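You operate a simulated robot arm through the tools that you are given. There is no shell and no other tool.

You are at the controls of a simulated robot arm. One attempt, no reset.

## Task
Take the black collar from the tool case to the parts bin.
Fine: undo both clasps, shut the lid afterwards and leave the clasps open.
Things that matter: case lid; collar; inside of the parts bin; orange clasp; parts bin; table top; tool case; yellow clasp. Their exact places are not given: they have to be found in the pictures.

It is judged by the outcome, as a careful person would: the job done as asked, and still so three seconds after it is handed in. It fails if anything else is knocked over, pushed out of place, dropped, spilled or broken. Lids that push on must go on centred and level and be pressed home; caps that screw on are set level and turned clockwise until they are tight.

## Robot
A 7-joint arm with a four-finger gripper on a trunk, on a base that drives. Base frame: it is fixed to the floor where the robot stands at the start and does not move with it; the origin is under the middle of the robot, x ahead of it, y to its left, z up. Units: mm, degrees, N and s.
Its first joint turns from -69.0 to 172.0 degrees. Places, roughly: case lid [700, -100, 900]; inside of the parts bin [600, 300, 800]; orange clasp [500, 0, 800]; table top [1100, 0, 800]; yellow clasp [500, -300, 800]. Payload 3.67 kg.
The TCP is the grasp point between the finger pads, 28 mm short of the fingertips. In the tool frame z runs along the fingers and y along their closing line. The gripper opens to 112 mm. The gripper's body begins 73 mm behind the TCP.
Orientation is told as [roll, pitch, yaw] about the base's x, y, z axes, in that order, counted from this pose: with the fingers straight down and closing along the base's y, the tool's x points along the base's -x, its y along +y and its z along -z.

## Interface
- The arm moves only by the tool arm_command. Its argument "increments" is a list of rows, each an object (a shift or turn left out is 0, a gripper value left out holds the last) with "travel": the shift along the tool's x, y, z in mm, a list of three; "rot": the turn, a rotation vector about the tool's x, y, z in degrees, a list of three; "fingers": the finger opening in mm, from 0 to 112. In form: [{"travel": [tx, ty, tz], "rot": [rx, ry, rz], "fingers": fingers}, ...]. A call has 1 to 20 rows; each row shifts and turns the commanded pose from where the row before left it, along the tool's axes as they then stand. A row lasts 0.2 s, in which the tool goes at most 50 mm and 8.6 degrees; a call with a longer step from one row to the next is refused whole, and so is a gripper value outside its range. Where a pose cannot be reached the arm comes as near as it can. A force on the tool above 90 N (or 10 N above the force at the start of the call, whichever is more), or a blocked arm, ends the call early, and 0.2 s more pass. The fingers move at their own pace and stop on an object; they squeeze with about 31 N. The grip force told is the motor's: it shows also when the fingers shut on nothing. Time passes only in rows, and 0.2 s behind the last, so rows that do not move let the fingers close. It gives the time, the measured TCP pose, the force on the tool (base axes), the opening and the grip force at its end, in the units of the frame above (readings bear some noise), with the torque about the TCP (base axes, N m) and any sound that the robot's microphone picked up.
- Cameras (640 x 400 px; columns grow to the right, rows downward): "scene" is now at [142.7, 5.7, 1220.3]; the picture's right is [0.08, -1.00, -0.00], its down [-0.33, -0.03, -0.94] and it looks along [0.94, 0.07, -0.33] (base axes); focal length 214 px, centre (320, 200). "wrist" rides on the gripper at [60, -18, -104] in the tool frame; the picture's right is [0.29, 0.96, 0.00], its down [-0.80, 0.24, -0.55] and it looks along [-0.53, 0.16, 0.83] (tool axes); focal length 234 px, centre (320, 200).
- camera(camera): a new picture of that camera. It takes no simulated time.
- slide_trunk(by): slides the trunk up (or, below 0, down) by that many mm; the arm and the scene camera ride with it, the base frame stays. It gives what a move gives, with no picture.
- base_move(legs): drives the robot by 1 to 6 legs, each [ahead, turn to the left] in mm and degrees, along the robot's own axes; the way and the turn of a leg run together, so that a leg with both is an arc; at most 1500 mm and 180 degrees a leg. The arm and the cameras ride along, it lands a little off, and it stops where it bumps. It gives what a move gives.
- pan_tilt(pan, tilt): turns the head with the scene camera to pan (to the left, within 86 degrees either way) and tilt (down, from -29 to 69), counted from straight ahead of the robot. It gives what a move gives.
- pixel_to_xyz(camera, pixels): there is no depth. For up to 12 entries [column, row, z] of the newest picture of that camera ("zoom" is the newest enlarged one), the place [x, y] in the base frame at which the ray of that pixel passes the height z, good to about 2 mm. It takes no simulated time.
- enlarge(camera, box): a new picture of the part [left, top, right, bottom] of that camera's present view, enlarged. It takes no simulated time.
- close_job(): hands the job in; it is judged then, once.

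Leave the gripper open and the arm clear of the work at the hand-in unless told otherwise.

The tools are called after "Request:" as a command line: name --argument value ..., lists and objects as JSON in quotes. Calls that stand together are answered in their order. arm_command: Moves the arm, as the interface text tells. Its arguments: {"type":"object","properties":{"increments":{"type":"array"}},"required":["increments"]} The other tools are called the same way: slide_trunk (by) slides the trunk up or down; base_move (legs) drives the base; pan_tilt (pan, tilt) turns the head that bears the scene camera; camera (camera) takes a picture; pixel_to_xyz (camera, pixels) gives the place at which the rays of pixels pass given heights; enlarge (camera, box) takes an enlarged picture of a part of a camera's view; close_job () hands the job in.

At the start:

```text
time: 0.0
eef_pos: [626.4, -382.9, 1321.2]
tool_rot: [0.1, 0.0, 0.0]
force: [-0.2, -1.3, -0.8]
moment: [0.0, 0.0, -0.01]
width: 111.9
finger_force: 0.1
trunk travel left (down, up): [-325.0, 515.0]
robot x, y, heading: [-1.0, -0.1, -0.0]
head pan, tilt: [4.5, 19.4]
```

scene: 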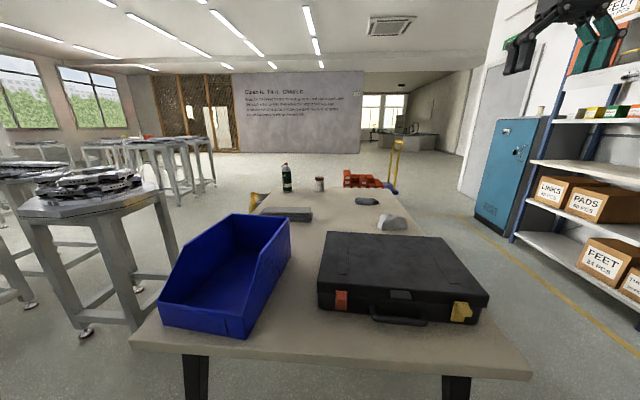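
wrist: 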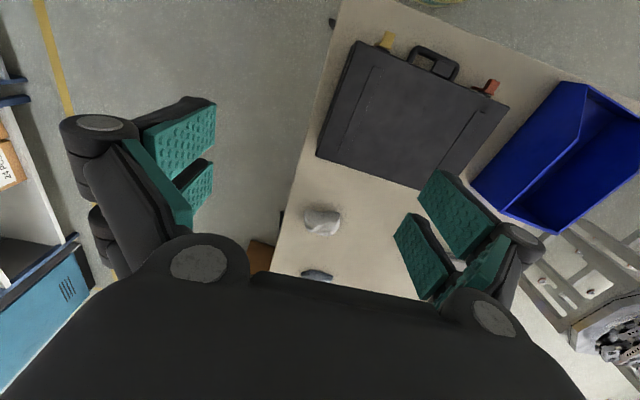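

I see the black case at the middle of the table. It has an orange clasp near (341,300), a yellow clasp near (461,311) and a handle between them. The blue bin is to its left. I'll enlarge the case front and the bin for detail.

Request:
enlarge --camera "scene" --box '[300, 220, 500, 345]'

Request:
enlarge --camera "wrist" --box '[310, 0, 550, 150]'

```text
3.20 times, centred on (400, 282) of scene
```

zoom: 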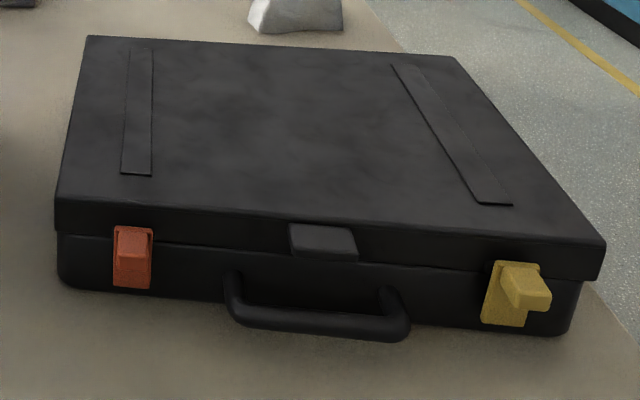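

```text
2.67 times, centred on (430, 75) of wrist
```

zoom: 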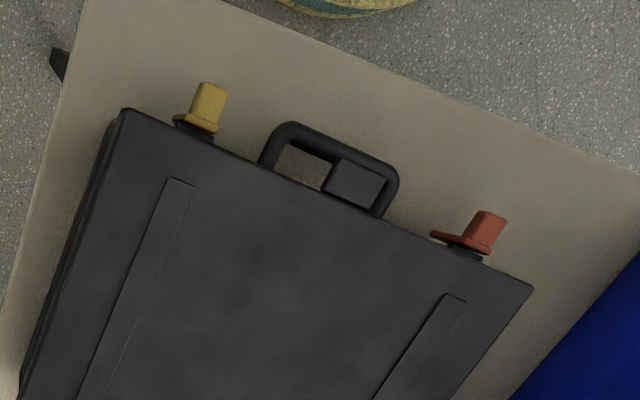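

I'll work out heights by comparing the two cameras. The lid's top front-left corner is at scene (317,281) and wrist (509,108). The front-right corner is at scene (489,296) and wrist (357,40).

Request:
pixel_to_xyz --camera "scene" --pixels '[[317, 281, 800], [317, 281, 850], [317, 281, 900], [489, 296, 800], [489, 296, 850], [489, 296, 900], [131, 340, 700], [131, 340, 750], [131, 340, 800], [530, 378, 700], [530, 378, 750], [530, 378, 800]]'

Request:
pixel_to_xyz --camera "wrist" --pixels '[[509, 108, 800], [509, 108, 850], [509, 108, 900], [357, 40, 800], [357, 40, 850], [357, 40, 900], [316, 156, 850], [316, 156, 900], [420, 189, 850], [420, 189, 900]]'

```text
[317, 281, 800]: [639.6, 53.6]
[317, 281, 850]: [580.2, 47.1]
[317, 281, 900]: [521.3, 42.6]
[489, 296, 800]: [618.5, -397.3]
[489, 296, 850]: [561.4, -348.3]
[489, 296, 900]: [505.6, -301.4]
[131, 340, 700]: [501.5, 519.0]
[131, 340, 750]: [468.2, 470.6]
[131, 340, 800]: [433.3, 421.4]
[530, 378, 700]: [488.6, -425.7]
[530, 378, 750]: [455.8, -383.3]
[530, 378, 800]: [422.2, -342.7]
```

```text
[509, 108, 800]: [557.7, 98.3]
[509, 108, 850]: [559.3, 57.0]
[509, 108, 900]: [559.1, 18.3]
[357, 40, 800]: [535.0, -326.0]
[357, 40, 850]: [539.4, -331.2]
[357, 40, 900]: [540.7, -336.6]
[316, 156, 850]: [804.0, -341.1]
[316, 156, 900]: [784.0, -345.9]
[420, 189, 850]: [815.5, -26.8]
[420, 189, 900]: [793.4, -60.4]
```

The two views agree on a lid top at z ≈ 868 mm. The front edge runs from (558, 45) to (540, −331), so the case is yawed by about −2.7°. Next I'll bring the wrist camera above the orange clasp, staying well over the lid, to see how the clasps work.

Request:
arm_command --increments '[{"travel": [12, 32, 22]}, {"travel": [12, 32, 22]}, {"travel": [12, 32, 22]}, {"travel": [12, 32, 22]}, {"travel": [12, 32, 22]}, {"travel": [12, 32, 22]}, {"travel": [12, 32, 22]}, {"travel": [12, 32, 22]}, {"travel": [12, 32, 22]}, {"travel": [12, 32, 22]}, {"travel": [12, 32, 22]}, {"travel": [12, 32, 22]}]'

Request:
pan_tilt --pan -10 --tilt 42

```text
time: 2.8
eef_pos: [679.5, -98.2, 1069.3]
tool_rot: [6.1, 1.8, -1.6]
force: [0.2, -0.1, -0.1]
moment: [0.0, 0.02, -0.02]
width: 111.9
finger_force: 0.0
out of reach, approached as far as the arm can: row 4, 5, 6, 7, 8, 9, 10, 11, 12
trunk travel left (down, up): [-325.0, 515.0]
robot x, y, heading: [-0.1, -2.5, -0.2]
head pan, tilt: [4.5, 19.4]
stopped in row 12: the arm was blocked; the commanded pose is now the measured one
```

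```text
time: 3.7
eef_pos: [680.4, -96.6, 1070.2]
tool_rot: [5.9, 2.0, -1.5]
force: [0.4, 0.2, -0.3]
moment: [0.0, 0.0, 0.02]
width: 112.3
finger_force: 0.0
trunk travel left (down, up): [-325.0, 515.0]
robot x, y, heading: [-3.8, -1.9, -0.0]
head pan, tilt: [-10.0, 42.0]
```

The arm says that pose was out of reach and stopped at (680, −97, 1070). I'll look at both views before going on.

Request:
camera --camera "scene"

Request:
camera --camera "wrist"

```text
taken
```

scene: 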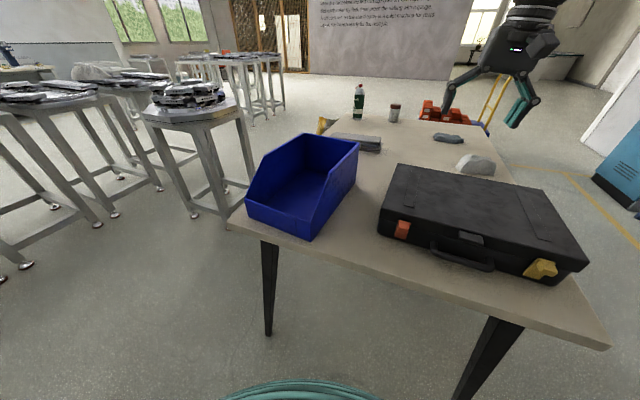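

```text
taken
```

wrist: 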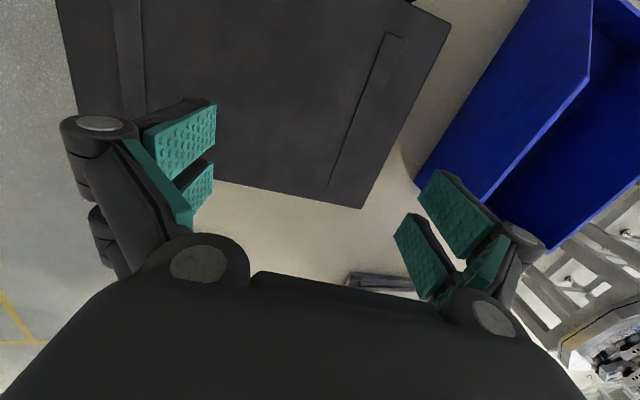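

The scene picture looks different from what I expected after the pan. I'll check the lid corners in it, at (380,205) and (588,262), against the earlier result.

Request:
pixel_to_xyz --camera "scene" --pixels '[[380, 205, 868], [588, 262, 868], [228, 226, 780], [608, 350, 780], [246, 204, 780]]'

Request:
pixel_to_xyz --camera "wrist" --pixels '[[362, 208, 868], [451, 24, 868], [320, 190, 868]]'

```text
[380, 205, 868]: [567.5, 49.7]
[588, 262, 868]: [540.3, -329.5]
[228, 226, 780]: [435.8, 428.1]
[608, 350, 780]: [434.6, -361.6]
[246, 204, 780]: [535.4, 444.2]
```

```text
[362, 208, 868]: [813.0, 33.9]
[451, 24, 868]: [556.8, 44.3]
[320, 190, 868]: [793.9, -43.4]
```

The geometry agrees: the case corners match what I had before. The dead zone seems to be close in and high up, so I'll raise the trunk by 200 mm. That lets the arm hang lower relative to the shoulder when it works over the case front.

Request:
slide_trunk --by 200

```text
time: 5.8
eef_pos: [680.3, -97.2, 1270.5]
tool_rot: [5.9, 1.9, -1.5]
force: [-0.4, 1.5, 0.8]
moment: [0.0, 0.02, -0.01]
width: 111.9
finger_force: 0.1
trunk travel left (down, up): [-525.0, 315.0]
robot x, y, heading: [0.4, -2.2, 0.2]
head pan, tilt: [-10.0, 42.0]
```

Next I'll level the tool, aligned to the case yaw, then lower it and pull back toward the orange clasp.

Request:
arm_command --increments '[{"travel": [0, 0, 10], "rot": [5.9, -1.9, 1.0]}, {"travel": [0, 0, 40]}, {"travel": [0, 0, 40]}, {"travel": [0, 0, 40]}, {"travel": [0, 0, 40]}, {"travel": [40, 20, 10]}, {"travel": [40, 20, 10]}, {"travel": [40, 20, 10]}, {"travel": [40, 20, 10]}, {"travel": [40, 20, 10]}]'

```text
time: 8.0
eef_pos: [481.4, 12.5, 1050.4]
tool_rot: [-0.2, -0.1, -2.6]
force: [0.6, 0.4, 0.3]
moment: [0.01, -0.06, -0.05]
width: 112.0
finger_force: 0.1
trunk travel left (down, up): [-525.0, 315.0]
robot x, y, heading: [0.1, 2.4, -0.1]
head pan, tilt: [-10.0, 42.0]
```

The tool is now at (481, 12, 1050) and reachable. I'll take a wrist view of the orange clasp and a fresh scene view.

Request:
camera --camera "wrist"

Request:
camera --camera "scene"

```text
taken
```

wrist: 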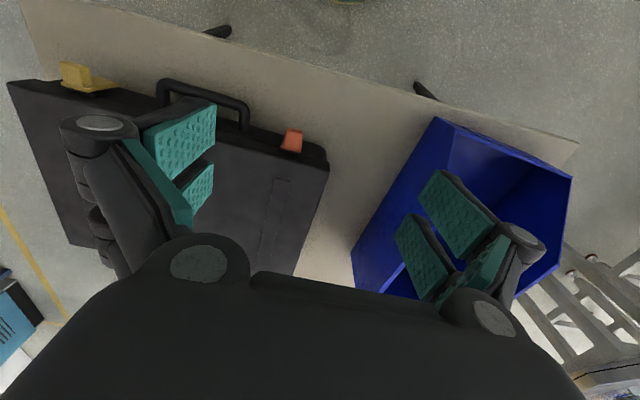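

```text
taken
```

scene: 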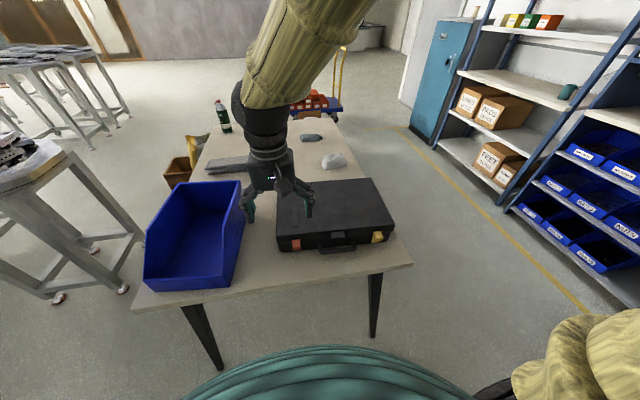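

The head now looks toward the case from higher up. I'll zoom in on the clasps from both cameras.

Request:
enlarge --camera "scene" --box '[265, 200, 405, 288]'

Request:
enlarge --camera "wrist" --box '[220, 90, 380, 190]'

Request:
enlarge --camera "wrist" --box '[20, 40, 180, 140]'

```text
4.55 times, centred on (335, 244) of scene
```

zoom: 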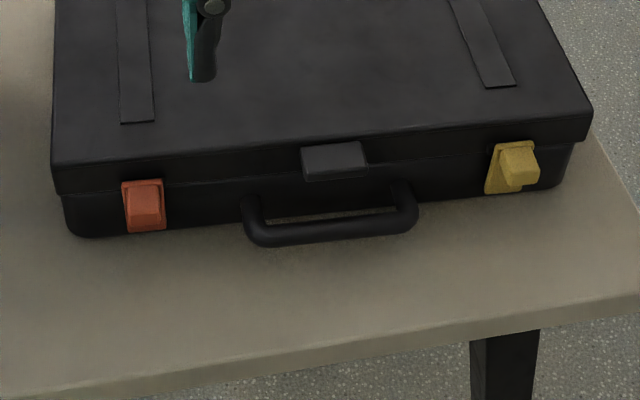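

```text
4.00 times, centred on (300, 140) of wrist
```

zoom: 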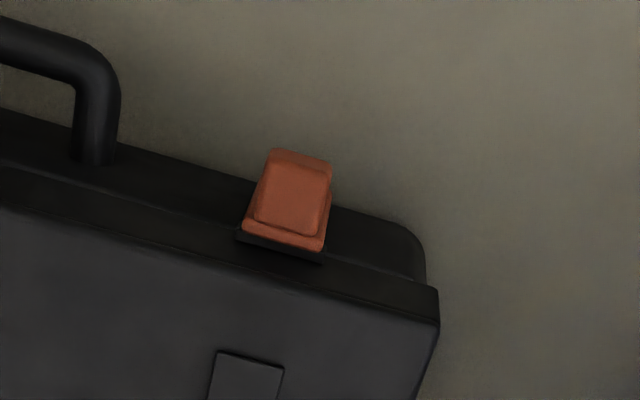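

```text
4.00 times, centred on (100, 90) of wrist
```

zoom: 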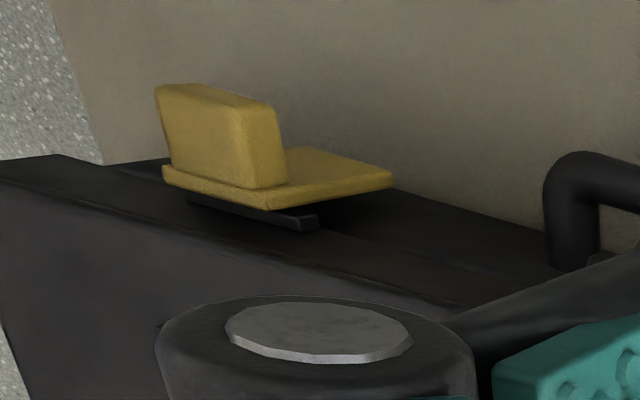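

Each clasp is a plate with a tab standing out from its upper part, and the plate's top meets a dark bar at the lid rim. I'll locate the tabs. The orange one is at scene (297,245) and wrist (291,139). The yellow one is at scene (378,236) and wrist (76,75).

Request:
pixel_to_xyz --camera "scene" --pixels '[[297, 245, 800], [297, 245, 830], [297, 245, 860], [378, 236, 800], [378, 236, 830], [378, 236, 860]]'

Request:
pixel_to_xyz --camera "wrist" --pixels '[[292, 139, 800], [292, 139, 830], [292, 139, 860], [76, 75, 800], [76, 75, 830], [76, 75, 860], [566, 178, 780], [577, 145, 780], [577, 145, 800]]'

```text
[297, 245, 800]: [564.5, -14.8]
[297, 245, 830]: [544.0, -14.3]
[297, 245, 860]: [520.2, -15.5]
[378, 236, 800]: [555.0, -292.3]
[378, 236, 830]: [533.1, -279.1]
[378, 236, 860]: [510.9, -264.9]
```

```text
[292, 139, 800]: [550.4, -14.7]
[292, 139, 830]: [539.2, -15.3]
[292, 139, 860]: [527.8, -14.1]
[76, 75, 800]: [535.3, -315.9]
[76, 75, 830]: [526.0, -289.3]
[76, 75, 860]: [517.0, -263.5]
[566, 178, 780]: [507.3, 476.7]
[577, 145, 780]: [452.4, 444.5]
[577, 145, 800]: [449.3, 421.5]
```

The orange tab sits at about (536, −15, 840) and the yellow one at about (523, −277, 842). Before touching anything I want a front view of the orange clasp, so I'll pitch the tool forward by 35° and move the wrist camera in front of it.

Request:
arm_command --increments '[{"rot": [0, -7, 0]}, {"rot": [0, -7, 0]}, {"rot": [0, -7, 0]}, {"rot": [0, -7, 0]}, {"rot": [0, -7, 0]}, {"travel": [27, -8, 21]}, {"travel": [27, -8, 21]}, {"travel": [27, -8, 21]}, {"travel": [27, -8, 21]}]'

Request:
camera --camera "wrist"

```text
time: 10.0
eef_pos: [485.2, 21.3, 930.0]
tool_rot: [-0.5, -34.8, -2.4]
force: [0.1, 0.2, 0.1]
moment: [-0.03, -0.01, 0.0]
width: 111.8
finger_force: 0.1
out of reach, approached as far as the arm can: row 7, 8, 9
trunk travel left (down, up): [-525.0, 315.0]
robot x, y, heading: [-0.6, -2.6, 0.0]
head pan, tilt: [-10.0, 42.0]
```

```text
taken
```

wrist: 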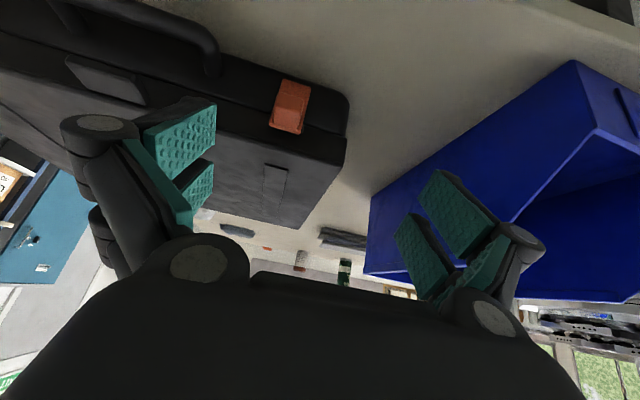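

I have a front view now, shown upside down. I'll zoom in on the orange clasp near (291,105).

Request:
enlarge --camera "wrist" --box '[230, 60, 370, 148]'

Request:
enlarge --camera "scene" --box '[130, 140, 430, 328]'

```text
4.55 times, centred on (300, 104) of wrist
```

zoom: 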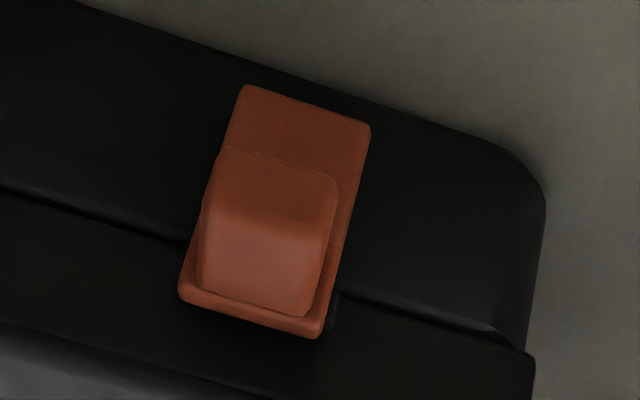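

```text
2.13 times, centred on (280, 234) of scene
```

zoom: 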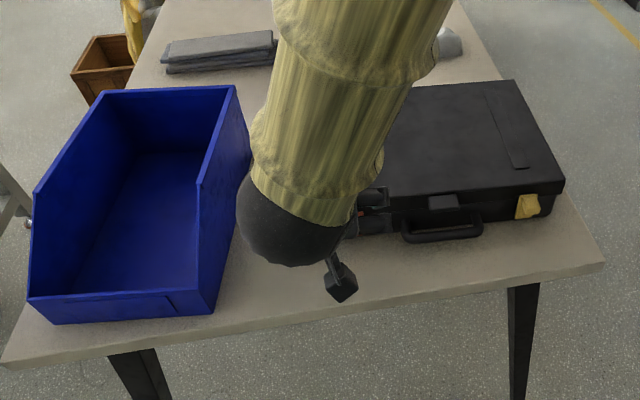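

The view is upside down. The plate's lower end is on the base shell. Its upper end laps over the lid seam, with a dark keeper behind it and a thick tab on the upper part. That suggests a hinge at the bottom, opened by pulling the tab out and down. I'll get the plate's end heights from the rays at zoom (308,105) and (250,320).

Request:
pixel_to_xyz --camera "wrist" --pixels '[[297.7, 83.1, 800], [297.7, 83.1, 820], [297.7, 83.1, 840], [285, 130.3, 820], [285, 130.3, 840], [285, 130.3, 860], [290, 109, 820], [290, 109, 840], [287, 128, 840], [287, 128, 860], [292, 95, 820], [292, 95, 800]]'

Request:
enlarge --camera "wrist" --box '[200, 40, 420, 178]'

```text
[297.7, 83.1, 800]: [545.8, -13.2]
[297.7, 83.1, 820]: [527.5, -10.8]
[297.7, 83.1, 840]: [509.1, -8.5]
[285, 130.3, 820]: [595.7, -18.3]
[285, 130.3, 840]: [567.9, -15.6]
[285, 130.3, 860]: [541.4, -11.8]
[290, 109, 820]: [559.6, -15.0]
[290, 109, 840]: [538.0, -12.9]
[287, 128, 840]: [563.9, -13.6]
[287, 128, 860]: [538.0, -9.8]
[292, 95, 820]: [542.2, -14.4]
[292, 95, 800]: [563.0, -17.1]
```

```text
2.90 times, centred on (310, 109) of wrist
```

zoom: 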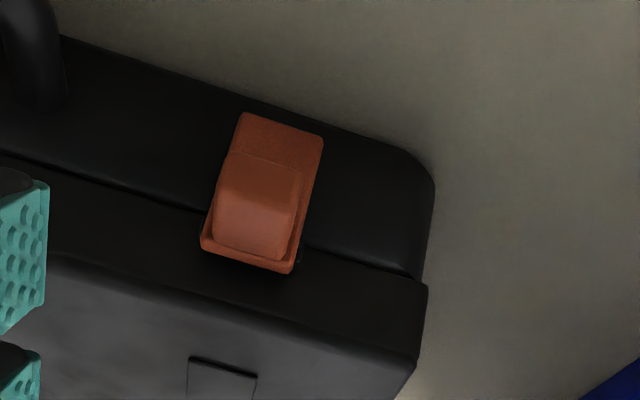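

The lug looks like a box standing out about 22 mm at the plate's top. The arm is cramped this close in, so I'll drive the base back 150 mm to free it. The tool is clear of everything, so backing off is safe.

Request:
base_move --legs '[[-150, 0]]'

```text
time: 11.4
eef_pos: [328.0, 20.5, 931.2]
tool_rot: [-0.3, -34.8, -2.5]
force: [-0.2, 0.2, 0.9]
moment: [-0.01, 0.01, 0.0]
width: 112.0
finger_force: 0.0
trunk travel left (down, up): [-525.0, 315.0]
robot x, y, heading: [-152.8, 1.5, -0.1]
head pan, tilt: [-10.0, 42.0]
```

Now I'll pitch further to −55° and move to about (430, −20, 850), for an almost level look at the orange clasp.

Request:
arm_command --increments '[{"rot": [0, -6.7, 0]}, {"rot": [0, -6.7, 0]}, {"rot": [0, -6.7, 0]}, {"travel": [2.6, -13, 32]}, {"travel": [2.6, -13, 32]}, {"travel": [2.6, -13, 32]}, {"travel": [0, 0, 32]}]'

Request:
camera --camera "wrist"

```text
time: 13.0
eef_pos: [457.3, 3.6, 853.4]
tool_rot: [-0.5, -54.9, -2.3]
force: [0.3, 1.4, 0.5]
moment: [0.01, 0.01, 0.05]
width: 111.8
finger_force: 0.0
out of reach, approached as far as the arm can: row 1, 2, 3
trunk travel left (down, up): [-525.0, 315.0]
robot x, y, heading: [-152.7, -3.2, 0.0]
head pan, tilt: [-10.0, 42.0]
```

```text
taken
```

wrist: 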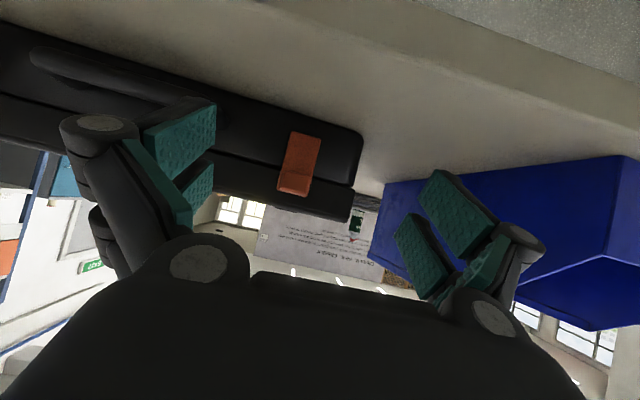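

This is close to a level view, still upside down. I'll zoom on the orange clasp around (300,165).

Request:
enlarge --camera "wrist" --box '[230, 110, 390, 210]'

Request:
enlarge --camera "wrist" --box '[0, 20, 220, 158]'

```text
4.00 times, centred on (310, 160) of wrist
```

zoom: 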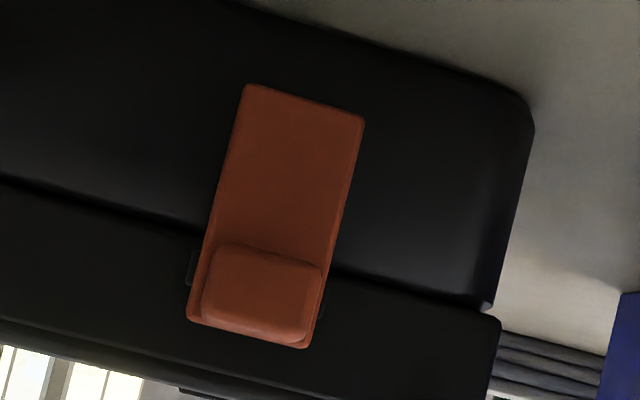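

```text
2.90 times, centred on (110, 89) of wrist
```

zoom: 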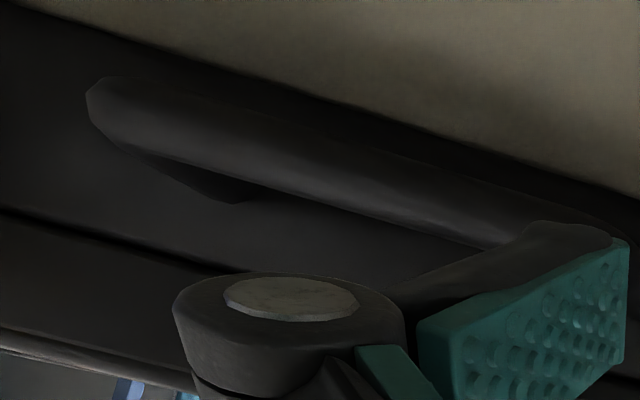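

Now it's clear. The plate spans about z 802–856. The lug is at its top end and a black keeper fixed to the lid sits behind it, just above the seam, so the hinge is at the bottom. I'll pin down the lug corners in this picture: zoom (205,315), (320,268), (215,245), (312,340). I'll also check the case bottom edge for the table height.

Request:
pixel_to_xyz --camera "wrist" --pixels '[[282, 188, 848], [310, 177, 840], [284, 171, 840], [308, 195, 852], [325, 120, 785], [325, 120, 790], [357, 134, 785], [357, 134, 795]]'

Request:
camera --camera "scene"

```text
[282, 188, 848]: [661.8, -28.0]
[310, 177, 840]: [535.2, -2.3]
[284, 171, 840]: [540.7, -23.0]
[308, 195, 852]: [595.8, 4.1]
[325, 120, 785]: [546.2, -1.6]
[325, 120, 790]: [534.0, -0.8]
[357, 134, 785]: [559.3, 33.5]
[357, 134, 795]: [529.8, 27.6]
```

```text
taken
```

scene: 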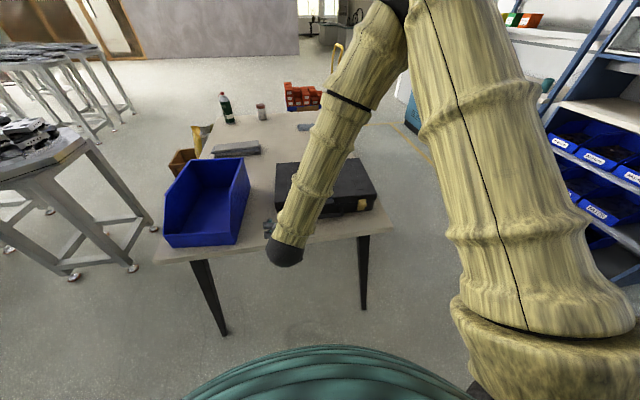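

The lug is centred at y ≈ −13, x ≈ 520–542, with its top at z ≈ 850. The table is at z ≈ 783. I'll raise the tool, set it vertical, close the fingers and stand them above the outer part of the lug.

Request:
arm_command --increments '[{"travel": [-29, 0, -20.5]}, {"travel": [-29, 0, -20.5]}, {"travel": [-29, 0, -20.5]}, {"rot": [0, 6.9, 0], "fingers": 0}, {"rot": [0, 6.9, 0]}, {"rot": [0, 6.9, 0]}, {"rot": [0, 6.9, 0]}, {"rot": [0, 6.9, 0]}, {"rot": [0, 6.9, 0]}, {"rot": [0, 6.9, 0]}, {"rot": [0, 6.6, 0]}]'

```text
time: 15.4
eef_pos: [456.4, 3.5, 960.2]
tool_rot: [-0.2, 0.1, -2.7]
force: [-0.6, 0.1, 0.1]
moment: [-0.01, 0.0, -0.01]
width: 0.0
finger_force: 31.1
trunk travel left (down, up): [-525.0, 315.0]
robot x, y, heading: [-153.7, 4.6, -0.0]
head pan, tilt: [-10.0, 42.0]
```

The tool is vertical with the fingers closed. Next I'll move over the lug's outer part at (523, −13), with the tips at about z 872.

Request:
arm_command --increments '[{"travel": [-33, -7.5, 10]}, {"travel": [-33.5, -7, 30]}, {"travel": [0, 0, 20]}]'

Request:
camera --camera "wrist"

Request:
pan_tilt --pan 0 --tilt 30

Request:
camera --camera "scene"

```text
time: 16.2
eef_pos: [521.1, -12.8, 899.0]
tool_rot: [-0.4, -0.2, -2.7]
force: [0.5, 0.2, 0.4]
moment: [-0.02, -0.01, -0.01]
width: 0.1
finger_force: 31.2
trunk travel left (down, up): [-525.0, 315.0]
robot x, y, heading: [-154.5, 0.8, -0.2]
head pan, tilt: [-10.0, 42.0]
```

```text
taken
```

wrist: 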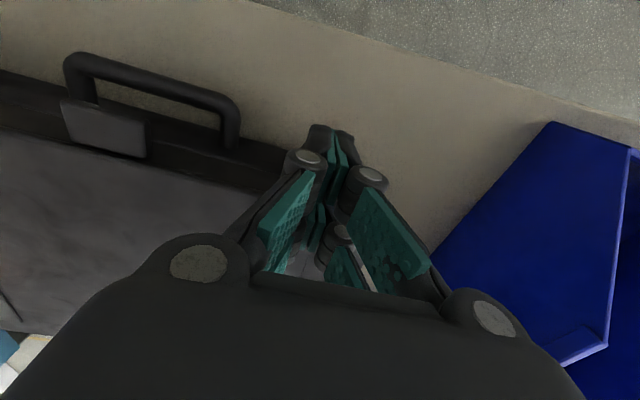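

```text
time: 17.0
eef_pos: [520.9, -13.4, 898.3]
tool_rot: [-0.4, -0.2, -2.6]
force: [-0.8, -0.3, -0.2]
moment: [0.0, 0.0, 0.01]
width: 0.0
finger_force: 30.7
trunk travel left (down, up): [-525.0, 315.0]
robot x, y, heading: [-154.6, 3.7, 0.1]
head pan, tilt: [0.0, 30.0]
```

```text
taken
```

scene: 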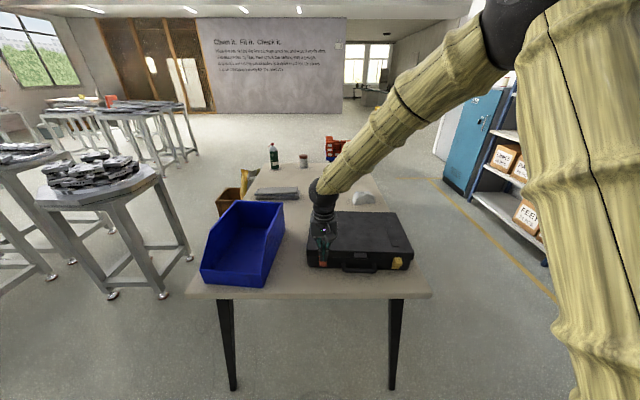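

I'll zoom in on the fingertips and clasp near (322,255) in the scene to check the alignment.

Request:
enlarge --camera "scene" --box '[290, 215, 370, 265]'

```text
8.00 times, centred on (330, 240) of scene
```

zoom: 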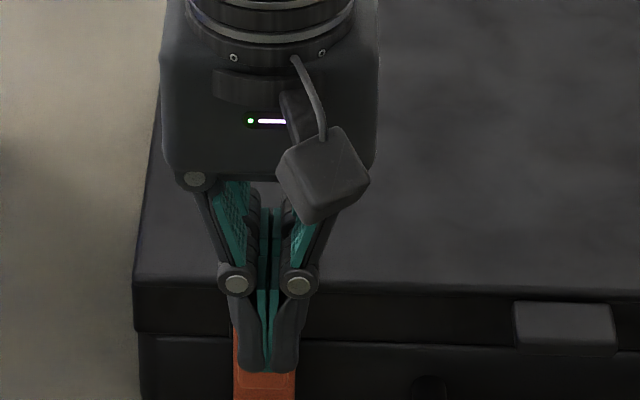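

The fingers line up with the orange lug. I'll lower them to just above it, then press in small steps and watch the force.

Request:
arm_command --increments '[{"travel": [0, 0, 8]}, {"travel": [0, 0, 7]}, {"travel": [0, 0, 3]}, {"travel": [0, 0, 2]}]'

```text
time: 18.0
eef_pos: [521.1, -14.5, 880.9]
tool_rot: [-0.5, -0.2, -2.7]
force: [-1.3, -1.7, 10.5]
moment: [-0.06, -0.15, -0.1]
width: 6.1
finger_force: 31.0
trunk travel left (down, up): [-525.0, 315.0]
robot x, y, heading: [-152.6, -3.0, 0.0]
head pan, tilt: [0.0, 30.0]
```

Contact: about 10 N up, and the fingers were spread to 6 mm. I'll look before pressing further.

Request:
enlarge --camera "scene" --box '[290, 225, 370, 275]'

Request:
enlarge --camera "wrist" --box '[230, 90, 450, 228]'

```text
8.00 times, centred on (330, 250) of scene
```

zoom: 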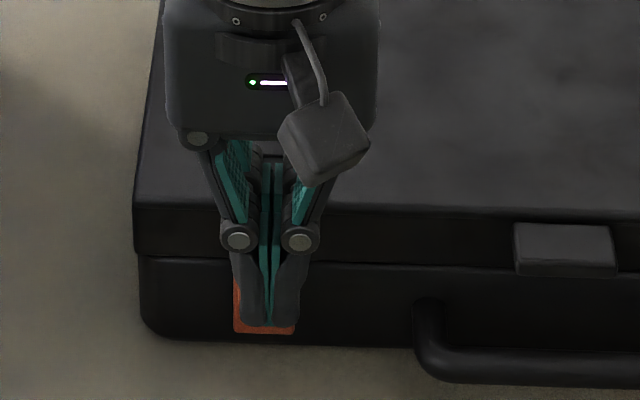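

```text
2.90 times, centred on (340, 159) of wrist
```

zoom: 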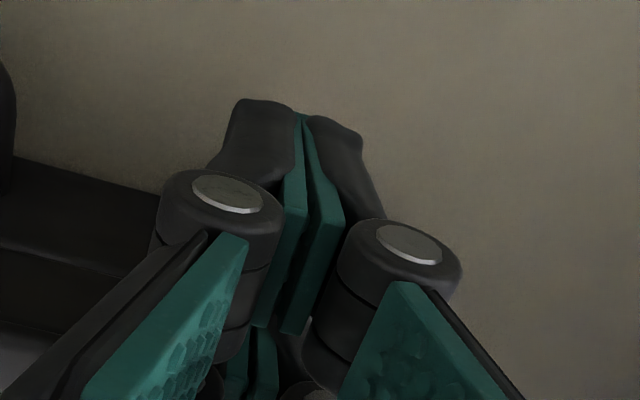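

The tips rest on the lug and have spread slightly because they comply. I'll press a little further in small steps.

Request:
arm_command --increments '[{"travel": [0, 0, 1.5]}, {"travel": [0, 0, 1.5]}, {"travel": [0, 0, 0]}]'

```text
time: 18.8
eef_pos: [519.9, -14.5, 880.6]
tool_rot: [-0.2, -0.3, -2.7]
force: [-5.9, -5.0, 38.2]
moment: [-0.15, -0.57, -0.13]
width: 6.1
finger_force: 30.9
trunk travel left (down, up): [-525.0, 315.0]
robot x, y, heading: [-152.3, -3.8, -0.1]
head pan, tilt: [0.0, 30.0]
```

The lug didn't move at 38 N down, and the torque reading puts the contact near the plate rather than on the outer end. A better way is to straddle the lug with the fingers, grip its sides, and draw it out and down along its arc. I'll lift, open to 50 mm and shift over the lug's middle at x ≈ 531.

Request:
arm_command --increments '[{"travel": [0, 0, -15]}, {"travel": [0, 0, -15], "fingers": 50}, {"travel": [-11, 2, 0]}, {"travel": [0, 0, 0]}]'

Request:
camera --camera "wrist"

Request:
enlarge --camera "scene" --box '[290, 215, 370, 265]'

```text
time: 19.8
eef_pos: [531.0, -12.4, 905.8]
tool_rot: [-0.3, 0.0, -2.8]
force: [0.4, -0.3, 0.7]
moment: [0.0, -0.02, 0.0]
width: 50.2
finger_force: 0.0
trunk travel left (down, up): [-525.0, 315.0]
robot x, y, heading: [-156.0, -1.8, -0.1]
head pan, tilt: [0.0, 30.0]
```

```text
taken
```

wrist: 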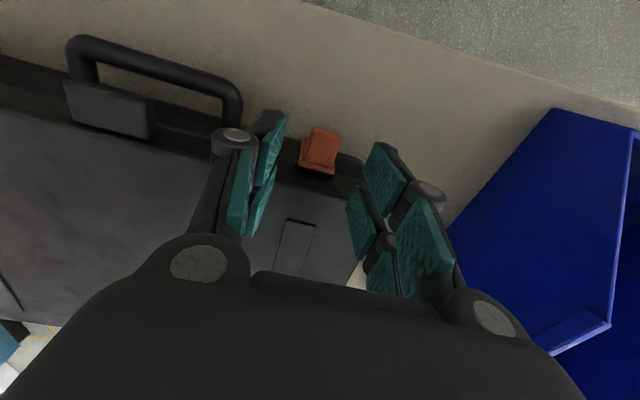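

```text
8.00 times, centred on (330, 240) of scene
```

zoom: 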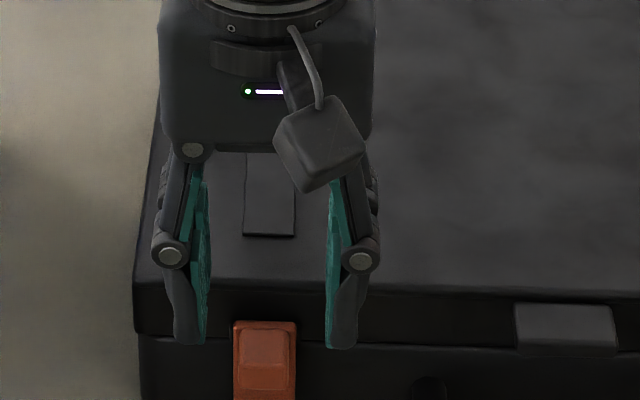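

The orange lug is between the fingers at wrist (320,150). I'll zoom in on it and locate its top face accurately.

Request:
enlarge --camera "wrist" --box '[270, 110, 370, 190]'

Request:
pixel_to_xyz --camera "wrist" --pixels '[[302, 165, 855], [335, 173, 855], [340, 137, 848], [312, 129, 848]]'

```text
5.00 times, centred on (320, 150) of wrist
```

zoom: 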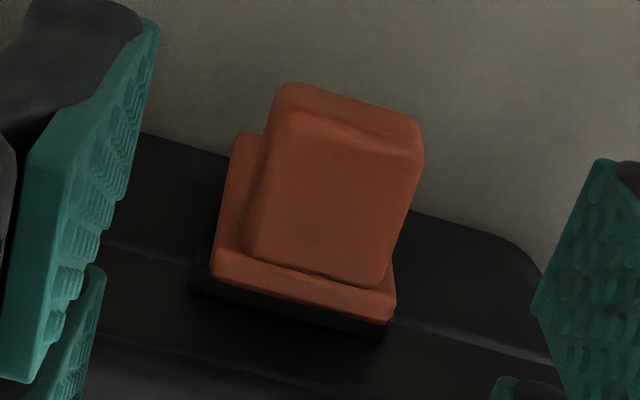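

```text
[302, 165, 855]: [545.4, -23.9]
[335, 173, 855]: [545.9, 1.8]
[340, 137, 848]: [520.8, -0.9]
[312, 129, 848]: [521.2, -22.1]
```

The lug's top face spans x 521–541 and y −22 to −1, so the TCP at (531, −12) is centred. I'll lower to TCP z ≈ 843 and close on it.

Request:
arm_command --increments '[{"travel": [0, 0.5, 22]}, {"travel": [0, 0.5, 22]}, {"travel": [0, 0, 18]}, {"travel": [0, 0, 0]}]'

```text
time: 20.3
eef_pos: [535.5, -19.5, 896.1]
tool_rot: [0.1, -1.6, -3.2]
force: [2.2, -19.2, 40.8]
moment: [-1.22, -0.63, -0.37]
width: 5.2
finger_force: 19.0
trunk travel left (down, up): [-525.0, 315.0]
robot x, y, heading: [-152.9, 2.4, -0.2]
head pan, tilt: [0.0, 30.0]
stopped in row 2: the force on the tool passed its limit at 114 N (the readings are from after the stop); the commanded pose is now the measured one
```

That stopped unexpectedly: the fingers read 5 mm although I'd set 50, and the force passed its limit. I'll look right away before moving.

Request:
camera --camera "wrist"

Request:
enlarge --camera "scene" --box '[270, 205, 430, 305]'

```text
taken
```

wrist: 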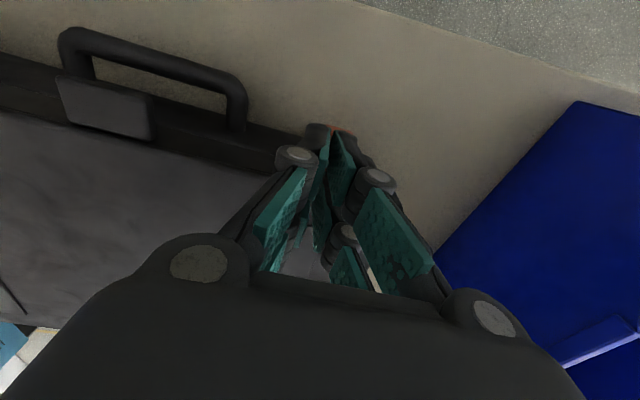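

```text
4.00 times, centred on (350, 255) of scene
```

zoom: 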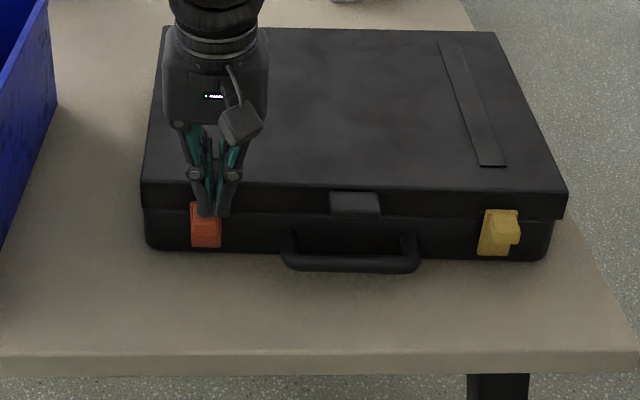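

The fingers closed because I left the value out in the first row of the call, so from now on I'll state the opening in every row. The case and clasp look unmoved. I'll lift off, open again and re-check.

Request:
arm_command --increments '[{"travel": [0, 0, -10], "fingers": 0}, {"travel": [0, 0, -15], "fingers": 50}, {"travel": [0, 0, 0], "rot": [0, 1.6, 0], "fingers": 50}, {"travel": [0, 0, 0], "fingers": 50}]'

Request:
camera --camera "wrist"

```text
time: 21.3
eef_pos: [536.6, -12.2, 911.5]
tool_rot: [-0.1, 0.9, -2.8]
force: [-0.5, 0.1, -0.1]
moment: [-0.01, -0.02, -0.01]
width: 50.1
finger_force: 0.1
trunk travel left (down, up): [-525.0, 315.0]
robot x, y, heading: [-149.6, 4.5, -0.3]
head pan, tilt: [0.0, 30.0]
```

```text
taken
```

wrist: 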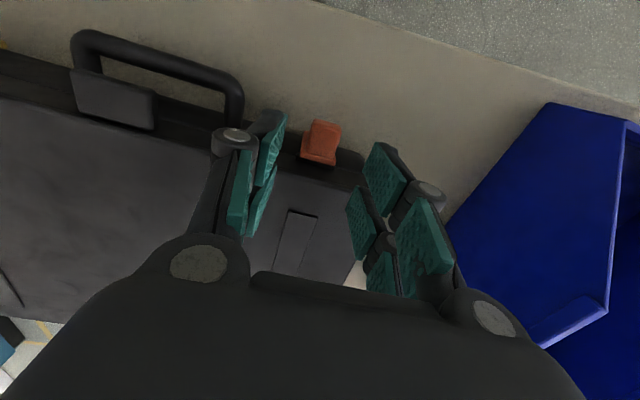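

The clasp is still closed. I'll check that the case didn't shift by re-measuring the plate top corners at wrist (303,158) and (337,165), and the lug front at (312,121) and (340,128).

Request:
enlarge --camera "wrist" --box '[270, 100, 370, 180]'

Request:
pixel_to_xyz --camera "wrist" --pixels '[[303, 157, 855], [336, 165, 855], [340, 129, 848], [313, 121, 848]]'

```text
5.00 times, centred on (320, 140) of wrist
```

zoom: 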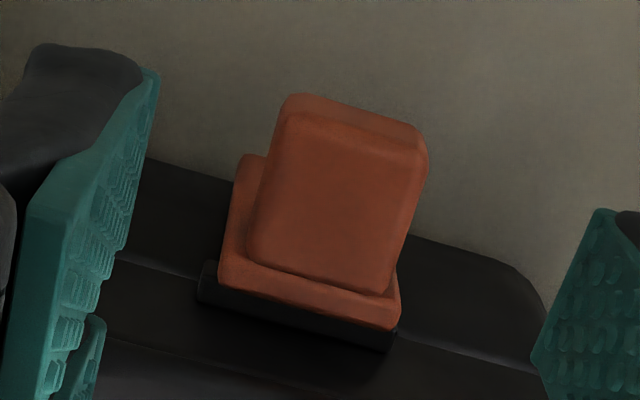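

```text
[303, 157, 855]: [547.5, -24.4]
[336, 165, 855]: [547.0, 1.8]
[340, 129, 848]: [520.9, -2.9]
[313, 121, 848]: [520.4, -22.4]
```

Positions are unchanged within measuring error. Now I'll set x back to 531 and lower in small steps with the opening held at 50.

Request:
arm_command --increments '[{"travel": [5.5, 0, 0], "rot": [0, -0.9, 0], "fingers": 50}, {"travel": [0, 0, 20], "fingers": 50}, {"travel": [0, 0, 20], "fingers": 50}, {"travel": [0, 0, 15], "fingers": 50}, {"travel": [0, 0, 13], "fingers": 50}]'

Request:
enlarge --camera "wrist" --box '[220, 90, 420, 215]'

Request:
enlarge --camera "scene" --box '[290, 225, 370, 275]'

```text
time: 22.1
eef_pos: [534.5, -17.6, 896.7]
tool_rot: [0.3, -1.9, -3.2]
force: [-5.4, -35.2, 64.0]
moment: [-2.05, -0.94, -0.74]
width: 16.2
finger_force: 23.8
trunk travel left (down, up): [-525.0, 315.0]
robot x, y, heading: [-151.8, -2.0, -0.2]
head pan, tilt: [0.0, 30.0]
stopped in row 3: the force on the tool passed its limit at 113 N (the readings are from after the stop); the commanded pose is now the measured one
```

```text
3.20 times, centred on (320, 152) of wrist
```

zoom: 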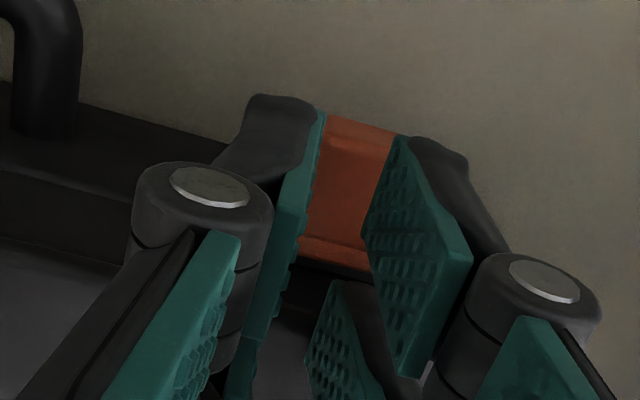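

```text
8.00 times, centred on (330, 250) of scene
```

zoom: 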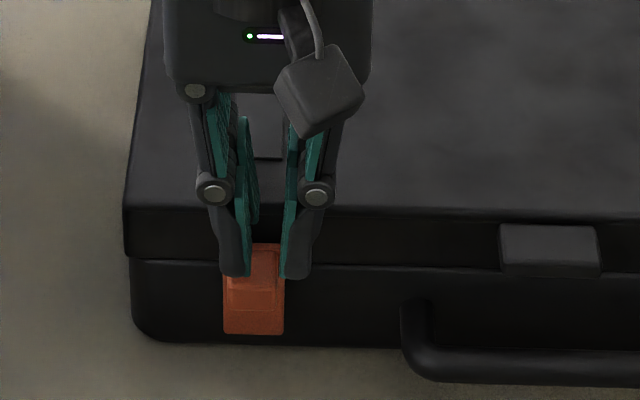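

The fingers met resistance again while going down, now squeezed to 16 mm, and the torque reading puts the contact near x ≈ 551, y ≈ −33. That's the lid's front rim. I'll check where the fingertips really are from the scene view, with tips near (319,259) and (327,260).

Request:
pixel_to_xyz --camera "scene" --pixels '[[319.4, 259.4, 868], [319.4, 259.4, 850], [327.1, 259.6, 868], [327.1, 259.6, 850], [321, 256, 856], [318, 255, 856], [326, 257, 856]]'

Request:
camera --camera "scene"

Request:
camera --camera "wrist"

```text
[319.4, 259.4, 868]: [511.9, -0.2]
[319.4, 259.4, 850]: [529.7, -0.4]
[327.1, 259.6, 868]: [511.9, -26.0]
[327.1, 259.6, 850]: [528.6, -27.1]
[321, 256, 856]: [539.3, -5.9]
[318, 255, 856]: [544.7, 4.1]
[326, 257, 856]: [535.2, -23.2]
```

```text
taken
```

scene: 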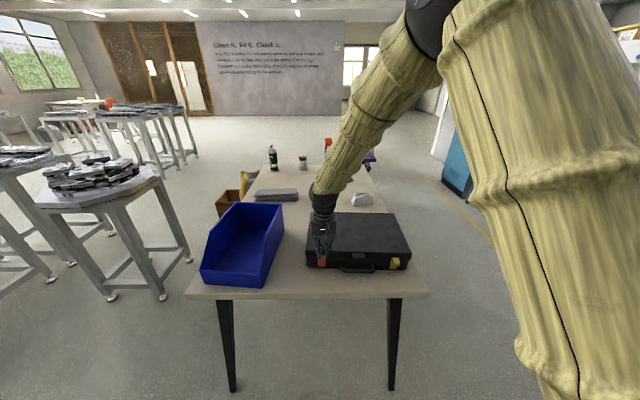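

```text
taken
```

wrist: 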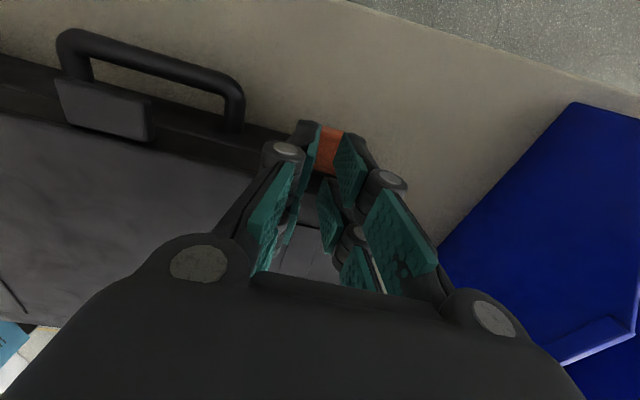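

Two separate contacts have now shown up about 18 mm ahead of the TCP. The wrist picture also shows two pads per side, spaced front to back. So the hand may be deeper in x than I assumed, with the rear prongs hitting the lid rim. I'll lift and inspect the gripper itself.

Request:
arm_command --increments '[{"travel": [0, 0, -15], "fingers": 50}, {"travel": [0, 0, -30], "fingers": 60}, {"travel": [20, 0, -30], "rot": [0, 1.9, 0], "fingers": 112}, {"travel": [20, 0, 0], "fingers": 112}, {"travel": [0, 0, 0], "fingers": 112}]'

Request:
enlarge --camera "scene" --box '[260, 190, 400, 278]'

Request:
enlarge --camera "wrist" --box '[40, 60, 560, 385]'

```text
time: 23.3
eef_pos: [495.5, -8.2, 958.3]
tool_rot: [0.1, 1.1, -2.8]
force: [1.1, -0.8, -0.2]
moment: [0.0, 0.02, 0.02]
width: 112.0
finger_force: 0.1
trunk travel left (down, up): [-525.0, 315.0]
robot x, y, heading: [-152.4, -1.5, -0.1]
head pan, tilt: [0.0, 30.0]
```

```text
4.55 times, centred on (330, 234) of scene
```

zoom: 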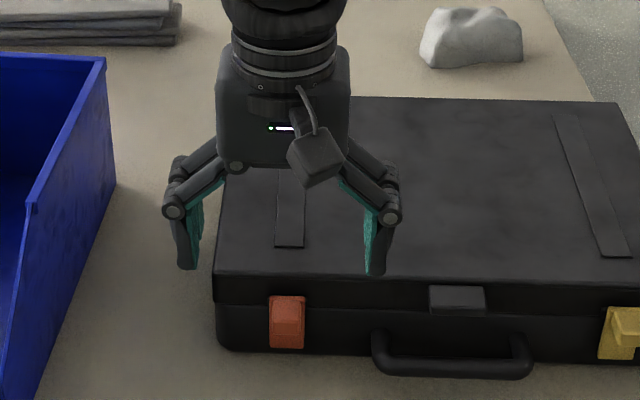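

```text
1.23 times, centred on (300, 222) of wrist
```

zoom: 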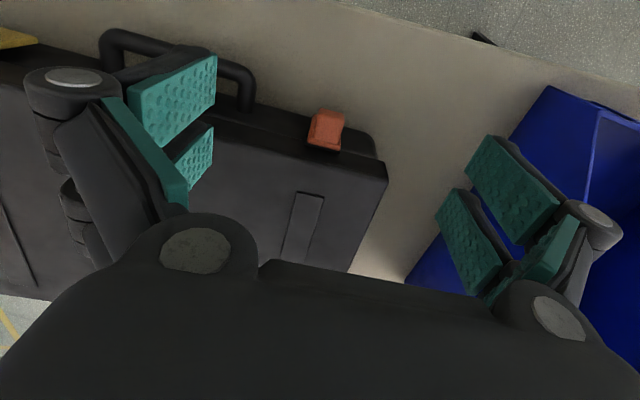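

The gripper has two prongs per side, front and rear, reaching about 26 mm either way along x. The rear prongs are what hit the lid rim. So I'll grip the lug with the front-most pair only, using TCP x ≈ 516 so the far prongs cover x ≈ 522–542. First I'll position above it and lower partway to check clearance.

Request:
arm_command --increments '[{"travel": [-21, -2.8, 0], "rot": [0, -1.1, 0], "fingers": 60}, {"travel": [0, 0, 25], "fingers": 50}, {"travel": [0, 0, 25], "fingers": 50}, {"travel": [0, 0, 20], "fingers": 50}]'

Request:
enlarge --camera "wrist" --box '[220, 90, 420, 215]'

Request:
enlarge --camera "scene" --box '[290, 215, 370, 265]'

```text
time: 24.3
eef_pos: [517.3, -14.5, 888.4]
tool_rot: [0.0, -0.1, -2.7]
force: [-0.2, -0.5, -0.2]
moment: [-0.01, 0.0, 0.0]
width: 49.9
finger_force: 0.0
trunk travel left (down, up): [-525.0, 315.0]
robot x, y, heading: [-151.2, -2.0, -0.3]
head pan, tilt: [0.0, 30.0]
```

```text
3.20 times, centred on (320, 152) of wrist
```

zoom: 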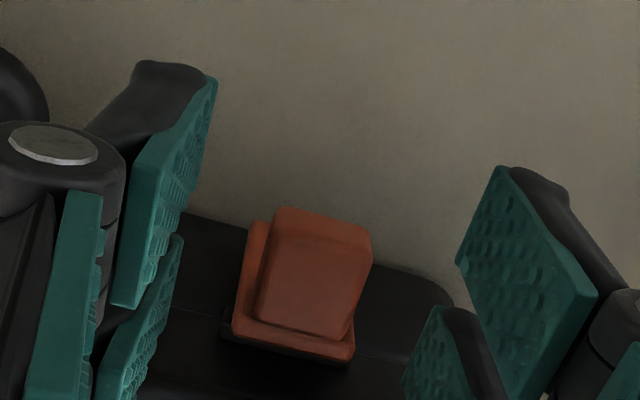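

```text
8.00 times, centred on (330, 240) of scene
```

zoom: 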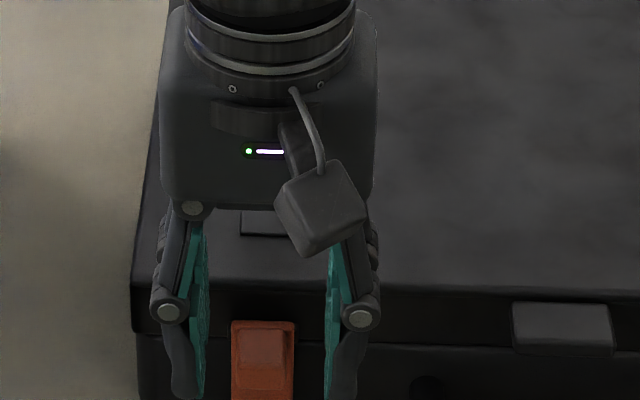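

No contact this time with the tips below the lid top, and the lug is centred between the rear prongs. I'll lower another 45 mm gently and close.

Request:
arm_command --increments '[{"travel": [0, 1, 12], "fingers": 50}, {"travel": [0, 1, 12], "fingers": 50}, {"travel": [0, 0, 12], "fingers": 50}, {"travel": [0, 0, 9], "fingers": 50}, {"travel": [0, 0, 0], "fingers": 50}]'

Request:
enlarge --camera "wrist" --box '[220, 90, 420, 215]'

Request:
enlarge --camera "scene" --box '[290, 225, 370, 275]'

```text
time: 25.5
eef_pos: [517.1, -10.3, 844.7]
tool_rot: [0.1, -0.1, -2.9]
force: [0.3, -0.4, -0.6]
moment: [-0.04, -0.04, 0.0]
width: 50.1
finger_force: 0.1
trunk travel left (down, up): [-525.0, 315.0]
robot x, y, heading: [-154.2, 1.0, 0.0]
head pan, tilt: [0.0, 30.0]
```

```text
3.20 times, centred on (320, 152) of wrist
```

zoom: 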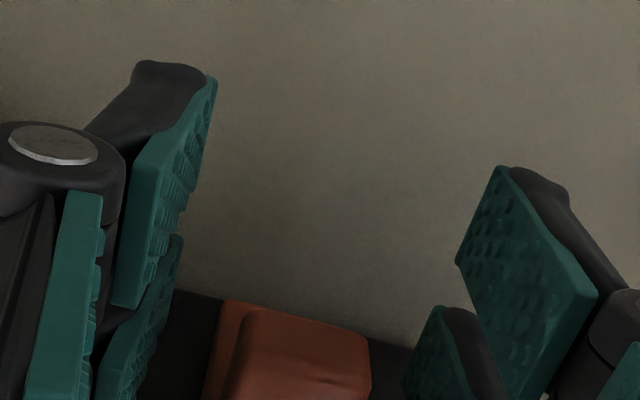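

```text
8.00 times, centred on (330, 250) of scene
```

zoom: 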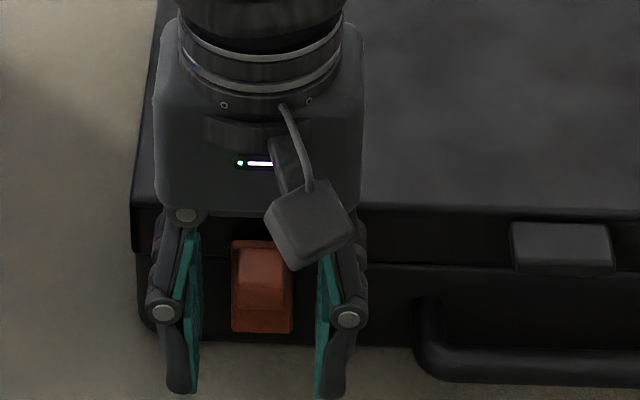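

The fingers straddle the lug with no contact force. I'll close on it now.

Request:
arm_command --increments '[{"fingers": 30}, {"fingers": 0}, {"fingers": 0}, {"fingers": 0}]'

Request:
enlarge --camera "wrist" --box '[220, 90, 420, 215]'

Request:
enlarge --camera "scene" --box '[290, 225, 370, 275]'

```text
time: 26.5
eef_pos: [517.7, -10.4, 844.6]
tool_rot: [0.1, -0.1, -2.8]
force: [0.5, -4.7, 0.9]
moment: [-0.04, 0.01, -0.07]
width: 20.4
finger_force: 31.0
trunk travel left (down, up): [-525.0, 315.0]
robot x, y, heading: [-152.6, 1.3, -0.2]
head pan, tilt: [0.0, 30.0]
```

```text
3.20 times, centred on (320, 152) of wrist
```

zoom: 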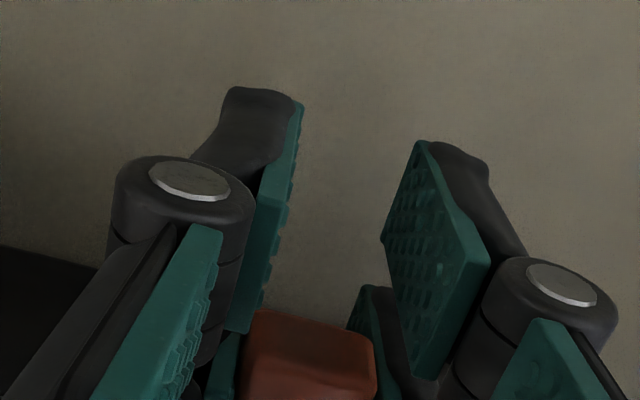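

```text
8.00 times, centred on (330, 250) of scene
```

zoom: 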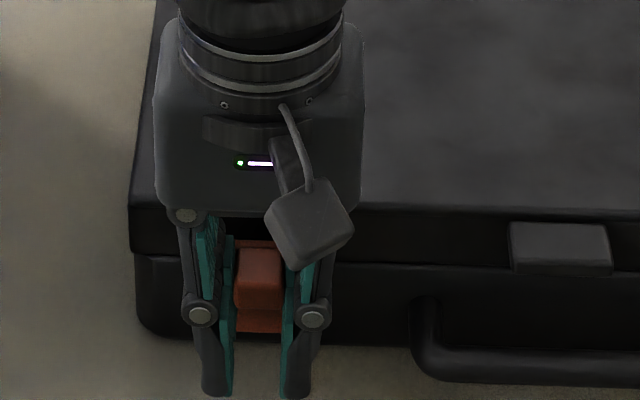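

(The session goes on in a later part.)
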